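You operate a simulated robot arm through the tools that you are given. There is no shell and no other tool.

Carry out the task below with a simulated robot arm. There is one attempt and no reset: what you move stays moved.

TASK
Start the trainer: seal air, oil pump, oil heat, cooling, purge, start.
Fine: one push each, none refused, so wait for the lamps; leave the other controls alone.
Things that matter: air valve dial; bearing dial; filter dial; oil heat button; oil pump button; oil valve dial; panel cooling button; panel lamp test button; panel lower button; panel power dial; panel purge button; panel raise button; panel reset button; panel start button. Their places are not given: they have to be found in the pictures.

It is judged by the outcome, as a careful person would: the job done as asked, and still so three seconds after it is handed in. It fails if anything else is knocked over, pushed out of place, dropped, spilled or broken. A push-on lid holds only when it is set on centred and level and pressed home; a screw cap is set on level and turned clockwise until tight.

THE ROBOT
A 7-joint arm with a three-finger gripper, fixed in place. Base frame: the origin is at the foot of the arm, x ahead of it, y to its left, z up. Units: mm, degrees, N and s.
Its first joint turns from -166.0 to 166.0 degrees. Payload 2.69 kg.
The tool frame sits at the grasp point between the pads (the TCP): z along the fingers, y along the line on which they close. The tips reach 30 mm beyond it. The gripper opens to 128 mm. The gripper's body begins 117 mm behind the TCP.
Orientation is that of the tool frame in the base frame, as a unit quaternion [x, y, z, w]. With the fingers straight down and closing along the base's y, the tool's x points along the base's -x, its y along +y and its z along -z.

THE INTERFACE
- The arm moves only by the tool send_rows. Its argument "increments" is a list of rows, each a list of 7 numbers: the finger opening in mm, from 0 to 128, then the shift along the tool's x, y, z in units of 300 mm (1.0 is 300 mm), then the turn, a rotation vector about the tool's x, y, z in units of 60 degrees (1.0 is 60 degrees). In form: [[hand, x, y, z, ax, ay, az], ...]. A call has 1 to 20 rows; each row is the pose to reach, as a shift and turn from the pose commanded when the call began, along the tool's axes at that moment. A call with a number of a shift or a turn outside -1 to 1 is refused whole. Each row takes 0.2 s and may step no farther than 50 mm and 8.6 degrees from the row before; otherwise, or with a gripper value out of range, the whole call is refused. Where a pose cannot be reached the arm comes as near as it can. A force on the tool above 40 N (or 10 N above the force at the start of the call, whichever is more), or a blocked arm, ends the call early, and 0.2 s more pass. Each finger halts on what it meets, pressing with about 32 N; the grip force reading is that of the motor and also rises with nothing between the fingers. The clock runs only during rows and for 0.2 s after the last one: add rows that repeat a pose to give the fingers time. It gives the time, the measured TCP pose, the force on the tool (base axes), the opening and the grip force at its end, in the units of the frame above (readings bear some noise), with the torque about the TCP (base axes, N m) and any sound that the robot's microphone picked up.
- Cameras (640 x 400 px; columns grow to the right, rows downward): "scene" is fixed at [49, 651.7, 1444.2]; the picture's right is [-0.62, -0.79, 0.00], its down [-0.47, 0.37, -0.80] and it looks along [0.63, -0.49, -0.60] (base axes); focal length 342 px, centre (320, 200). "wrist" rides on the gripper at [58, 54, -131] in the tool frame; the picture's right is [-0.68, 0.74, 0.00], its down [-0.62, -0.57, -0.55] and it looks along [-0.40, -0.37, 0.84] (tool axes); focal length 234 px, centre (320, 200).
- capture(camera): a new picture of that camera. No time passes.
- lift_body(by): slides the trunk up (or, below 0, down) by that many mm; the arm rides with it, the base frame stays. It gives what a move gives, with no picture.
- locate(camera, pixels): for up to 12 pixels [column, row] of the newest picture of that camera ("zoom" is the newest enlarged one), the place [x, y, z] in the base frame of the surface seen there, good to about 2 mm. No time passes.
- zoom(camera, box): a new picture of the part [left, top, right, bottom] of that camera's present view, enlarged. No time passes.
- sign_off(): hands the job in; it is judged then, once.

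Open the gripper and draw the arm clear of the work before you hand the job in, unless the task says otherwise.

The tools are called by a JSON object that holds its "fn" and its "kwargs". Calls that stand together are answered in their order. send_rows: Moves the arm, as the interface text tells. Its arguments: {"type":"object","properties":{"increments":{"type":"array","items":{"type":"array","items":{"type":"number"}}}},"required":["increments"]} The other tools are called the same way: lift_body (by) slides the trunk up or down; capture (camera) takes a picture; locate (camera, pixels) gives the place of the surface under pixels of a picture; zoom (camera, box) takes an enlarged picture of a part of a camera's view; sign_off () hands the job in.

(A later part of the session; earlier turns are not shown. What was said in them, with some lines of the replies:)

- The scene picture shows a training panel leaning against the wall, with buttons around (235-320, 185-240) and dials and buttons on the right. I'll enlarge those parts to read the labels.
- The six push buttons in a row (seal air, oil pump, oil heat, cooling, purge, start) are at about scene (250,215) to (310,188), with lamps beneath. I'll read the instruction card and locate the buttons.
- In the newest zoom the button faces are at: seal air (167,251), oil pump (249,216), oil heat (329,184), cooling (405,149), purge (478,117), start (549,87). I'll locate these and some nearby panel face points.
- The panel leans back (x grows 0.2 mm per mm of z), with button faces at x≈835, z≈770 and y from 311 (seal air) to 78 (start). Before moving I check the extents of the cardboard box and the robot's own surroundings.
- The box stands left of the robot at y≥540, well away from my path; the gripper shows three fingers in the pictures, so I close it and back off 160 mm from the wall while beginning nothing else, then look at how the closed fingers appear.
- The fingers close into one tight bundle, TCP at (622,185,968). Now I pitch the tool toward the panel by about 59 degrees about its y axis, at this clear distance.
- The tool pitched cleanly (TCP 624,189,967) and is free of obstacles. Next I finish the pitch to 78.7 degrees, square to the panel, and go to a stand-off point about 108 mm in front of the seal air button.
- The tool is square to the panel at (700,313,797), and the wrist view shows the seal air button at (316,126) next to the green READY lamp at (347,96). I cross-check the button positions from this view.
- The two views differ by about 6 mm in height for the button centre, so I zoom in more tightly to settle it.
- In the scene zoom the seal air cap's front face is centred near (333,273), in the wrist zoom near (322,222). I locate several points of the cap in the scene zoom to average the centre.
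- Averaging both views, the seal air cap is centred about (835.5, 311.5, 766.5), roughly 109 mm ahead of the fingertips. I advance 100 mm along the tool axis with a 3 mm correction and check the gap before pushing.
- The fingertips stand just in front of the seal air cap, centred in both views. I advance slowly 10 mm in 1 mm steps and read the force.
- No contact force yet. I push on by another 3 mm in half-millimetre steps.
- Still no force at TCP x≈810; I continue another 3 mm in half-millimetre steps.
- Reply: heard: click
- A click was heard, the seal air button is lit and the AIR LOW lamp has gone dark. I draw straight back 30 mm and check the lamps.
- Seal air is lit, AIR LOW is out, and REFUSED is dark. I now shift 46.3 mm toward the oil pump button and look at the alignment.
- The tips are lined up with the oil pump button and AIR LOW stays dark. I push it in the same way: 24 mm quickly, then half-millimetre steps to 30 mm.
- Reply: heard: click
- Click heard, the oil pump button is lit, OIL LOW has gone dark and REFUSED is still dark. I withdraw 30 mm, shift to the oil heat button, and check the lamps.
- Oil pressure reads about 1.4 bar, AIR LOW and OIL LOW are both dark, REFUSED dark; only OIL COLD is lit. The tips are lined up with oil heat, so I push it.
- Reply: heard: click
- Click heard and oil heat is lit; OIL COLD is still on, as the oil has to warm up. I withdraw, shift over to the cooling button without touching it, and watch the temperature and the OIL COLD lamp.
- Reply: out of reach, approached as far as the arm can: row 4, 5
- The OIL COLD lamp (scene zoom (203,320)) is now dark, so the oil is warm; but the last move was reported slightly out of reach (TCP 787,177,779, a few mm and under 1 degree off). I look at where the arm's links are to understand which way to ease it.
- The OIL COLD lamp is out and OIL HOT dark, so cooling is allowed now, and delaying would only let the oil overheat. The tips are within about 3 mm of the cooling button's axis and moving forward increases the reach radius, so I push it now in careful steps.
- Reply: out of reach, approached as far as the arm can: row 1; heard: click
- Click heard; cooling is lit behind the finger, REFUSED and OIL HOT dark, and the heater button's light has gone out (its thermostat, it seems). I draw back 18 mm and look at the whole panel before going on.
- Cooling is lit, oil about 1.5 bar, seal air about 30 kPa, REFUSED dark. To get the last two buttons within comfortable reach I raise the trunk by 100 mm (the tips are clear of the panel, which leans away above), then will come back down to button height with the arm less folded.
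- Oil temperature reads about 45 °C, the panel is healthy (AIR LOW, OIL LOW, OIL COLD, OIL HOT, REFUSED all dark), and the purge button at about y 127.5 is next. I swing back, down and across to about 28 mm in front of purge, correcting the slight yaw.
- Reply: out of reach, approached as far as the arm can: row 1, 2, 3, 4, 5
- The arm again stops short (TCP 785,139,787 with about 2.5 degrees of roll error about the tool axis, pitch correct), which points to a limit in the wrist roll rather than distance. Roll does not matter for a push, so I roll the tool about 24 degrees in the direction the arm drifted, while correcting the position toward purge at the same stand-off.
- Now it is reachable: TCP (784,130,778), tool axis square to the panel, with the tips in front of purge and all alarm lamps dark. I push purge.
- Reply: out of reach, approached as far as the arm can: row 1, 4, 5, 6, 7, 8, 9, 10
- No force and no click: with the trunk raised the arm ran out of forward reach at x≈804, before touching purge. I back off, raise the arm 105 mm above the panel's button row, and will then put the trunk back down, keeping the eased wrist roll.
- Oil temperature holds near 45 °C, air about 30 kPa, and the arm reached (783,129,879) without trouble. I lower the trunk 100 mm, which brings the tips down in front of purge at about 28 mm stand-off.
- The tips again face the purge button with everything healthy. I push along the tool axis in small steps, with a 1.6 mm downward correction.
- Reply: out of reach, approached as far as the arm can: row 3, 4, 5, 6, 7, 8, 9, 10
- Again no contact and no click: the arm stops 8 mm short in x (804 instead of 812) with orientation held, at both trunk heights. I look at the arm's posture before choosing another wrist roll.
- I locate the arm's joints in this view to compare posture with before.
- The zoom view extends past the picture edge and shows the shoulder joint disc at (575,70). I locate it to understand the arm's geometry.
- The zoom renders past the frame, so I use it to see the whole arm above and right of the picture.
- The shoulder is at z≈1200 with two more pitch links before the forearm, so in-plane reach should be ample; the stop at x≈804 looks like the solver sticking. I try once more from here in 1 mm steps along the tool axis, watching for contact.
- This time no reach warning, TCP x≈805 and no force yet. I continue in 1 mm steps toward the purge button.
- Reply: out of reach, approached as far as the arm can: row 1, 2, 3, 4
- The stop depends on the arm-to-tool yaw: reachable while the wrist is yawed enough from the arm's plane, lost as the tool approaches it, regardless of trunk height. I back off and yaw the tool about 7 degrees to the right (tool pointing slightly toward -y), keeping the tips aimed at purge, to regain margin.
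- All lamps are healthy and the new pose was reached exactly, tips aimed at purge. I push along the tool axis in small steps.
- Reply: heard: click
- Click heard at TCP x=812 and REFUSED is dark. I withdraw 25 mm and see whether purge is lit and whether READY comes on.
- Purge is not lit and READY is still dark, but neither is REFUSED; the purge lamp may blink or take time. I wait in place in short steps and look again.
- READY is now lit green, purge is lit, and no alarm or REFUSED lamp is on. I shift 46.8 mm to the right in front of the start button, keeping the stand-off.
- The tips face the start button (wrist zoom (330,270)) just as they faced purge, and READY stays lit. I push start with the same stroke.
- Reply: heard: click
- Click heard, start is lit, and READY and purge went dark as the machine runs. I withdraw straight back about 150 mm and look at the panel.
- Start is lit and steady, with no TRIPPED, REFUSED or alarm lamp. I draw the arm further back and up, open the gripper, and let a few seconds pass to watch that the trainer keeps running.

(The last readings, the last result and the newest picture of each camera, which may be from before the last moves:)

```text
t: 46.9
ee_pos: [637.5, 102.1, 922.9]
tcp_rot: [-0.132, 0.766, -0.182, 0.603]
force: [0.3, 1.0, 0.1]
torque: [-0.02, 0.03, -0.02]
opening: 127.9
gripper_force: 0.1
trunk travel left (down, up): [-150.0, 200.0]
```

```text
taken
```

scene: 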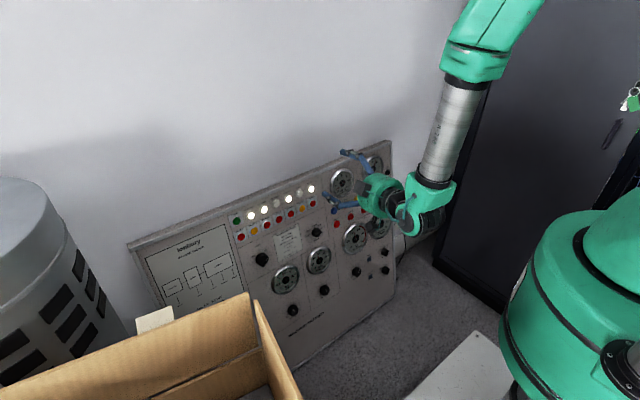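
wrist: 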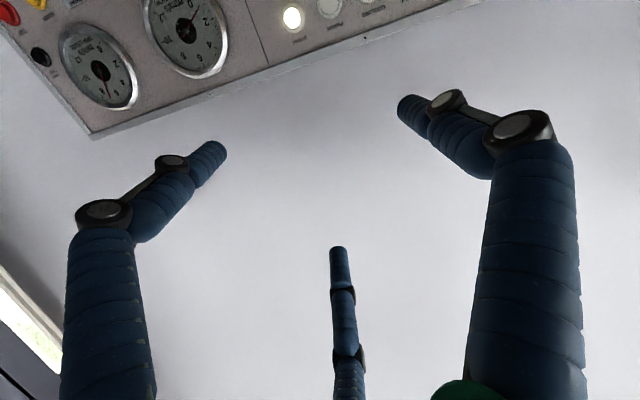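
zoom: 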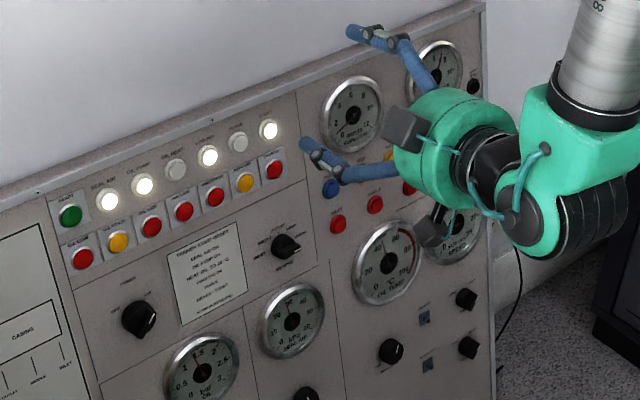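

Five seconds after the start everything is steady and the arm is clear with the gripper open. One last look at the oil temperature, vibration and speed gauges.

{"fn": "zoom", "kwargs": {"camera": "scene", "box": [335, 215, 395, 265]}}

{"fn": "zoom", "kwargs": {"camera": "scene", "box": [325, 155, 395, 205]}}

{"fn": "zoom", "kwargs": {"camera": "wrist", "box": [0, 0, 260, 140]}}

```text
8.00 times, centred on (365, 240) of scene
```

zoom: 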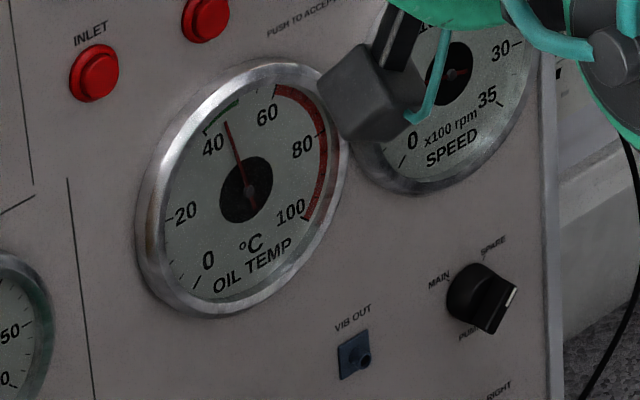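

```text
8.00 times, centred on (360, 180) of scene
```

zoom: 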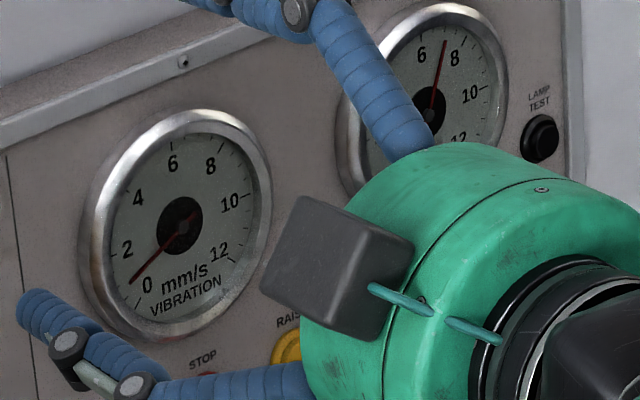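

```text
2.46 times, centred on (130, 70) of wrist
```

zoom: 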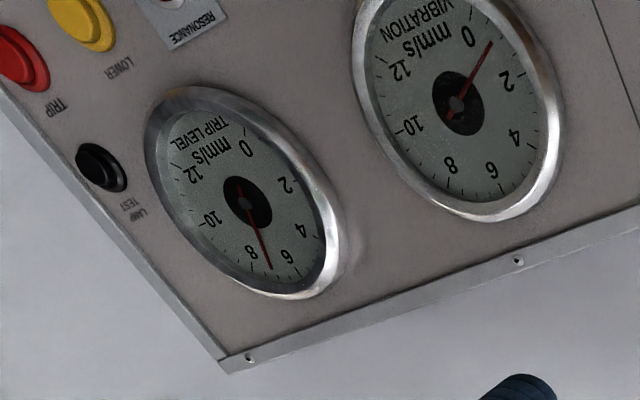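

Oil temperature sits in the green band at about 45 °C, vibration is about 0.8 mm/s against a trip level of about 7, and start is lit with no alarms. The arm is clear and the gripper open, so I hand the job in.

{"fn": "sign_off", "kwargs": {}}

```text
The job is handed in.
```

The trainer is running. I pushed seal air, oil pump, oil heat, cooling, purge and start once each in that order, and the REFUSED lamp stayed dark throughout.

- **Lamps:** AIR LOW, OIL LOW and OIL COLD each went out before the next push. READY was lit before I pressed start.
- **Running state:** About five seconds after the start push, the seal air, oil pump, cooling and start buttons were lit, with no trip or alarm lamp on. Oil temperature was about 45 °C, in the green band. Vibration was about 0.8 mm/s against a trip level of about 7.
- **Oil heat light:** The oil heat button's own light went out once the oil was warm. I took this to be its thermostat and did not press it again.
- **Purge:** My first approaches to purge stopped short because of the arm's reach and never touched the button. The one push that landed gave a click, and READY came on shortly after.

I touched no other controls. The arm is clear of the panel with the gripper open.
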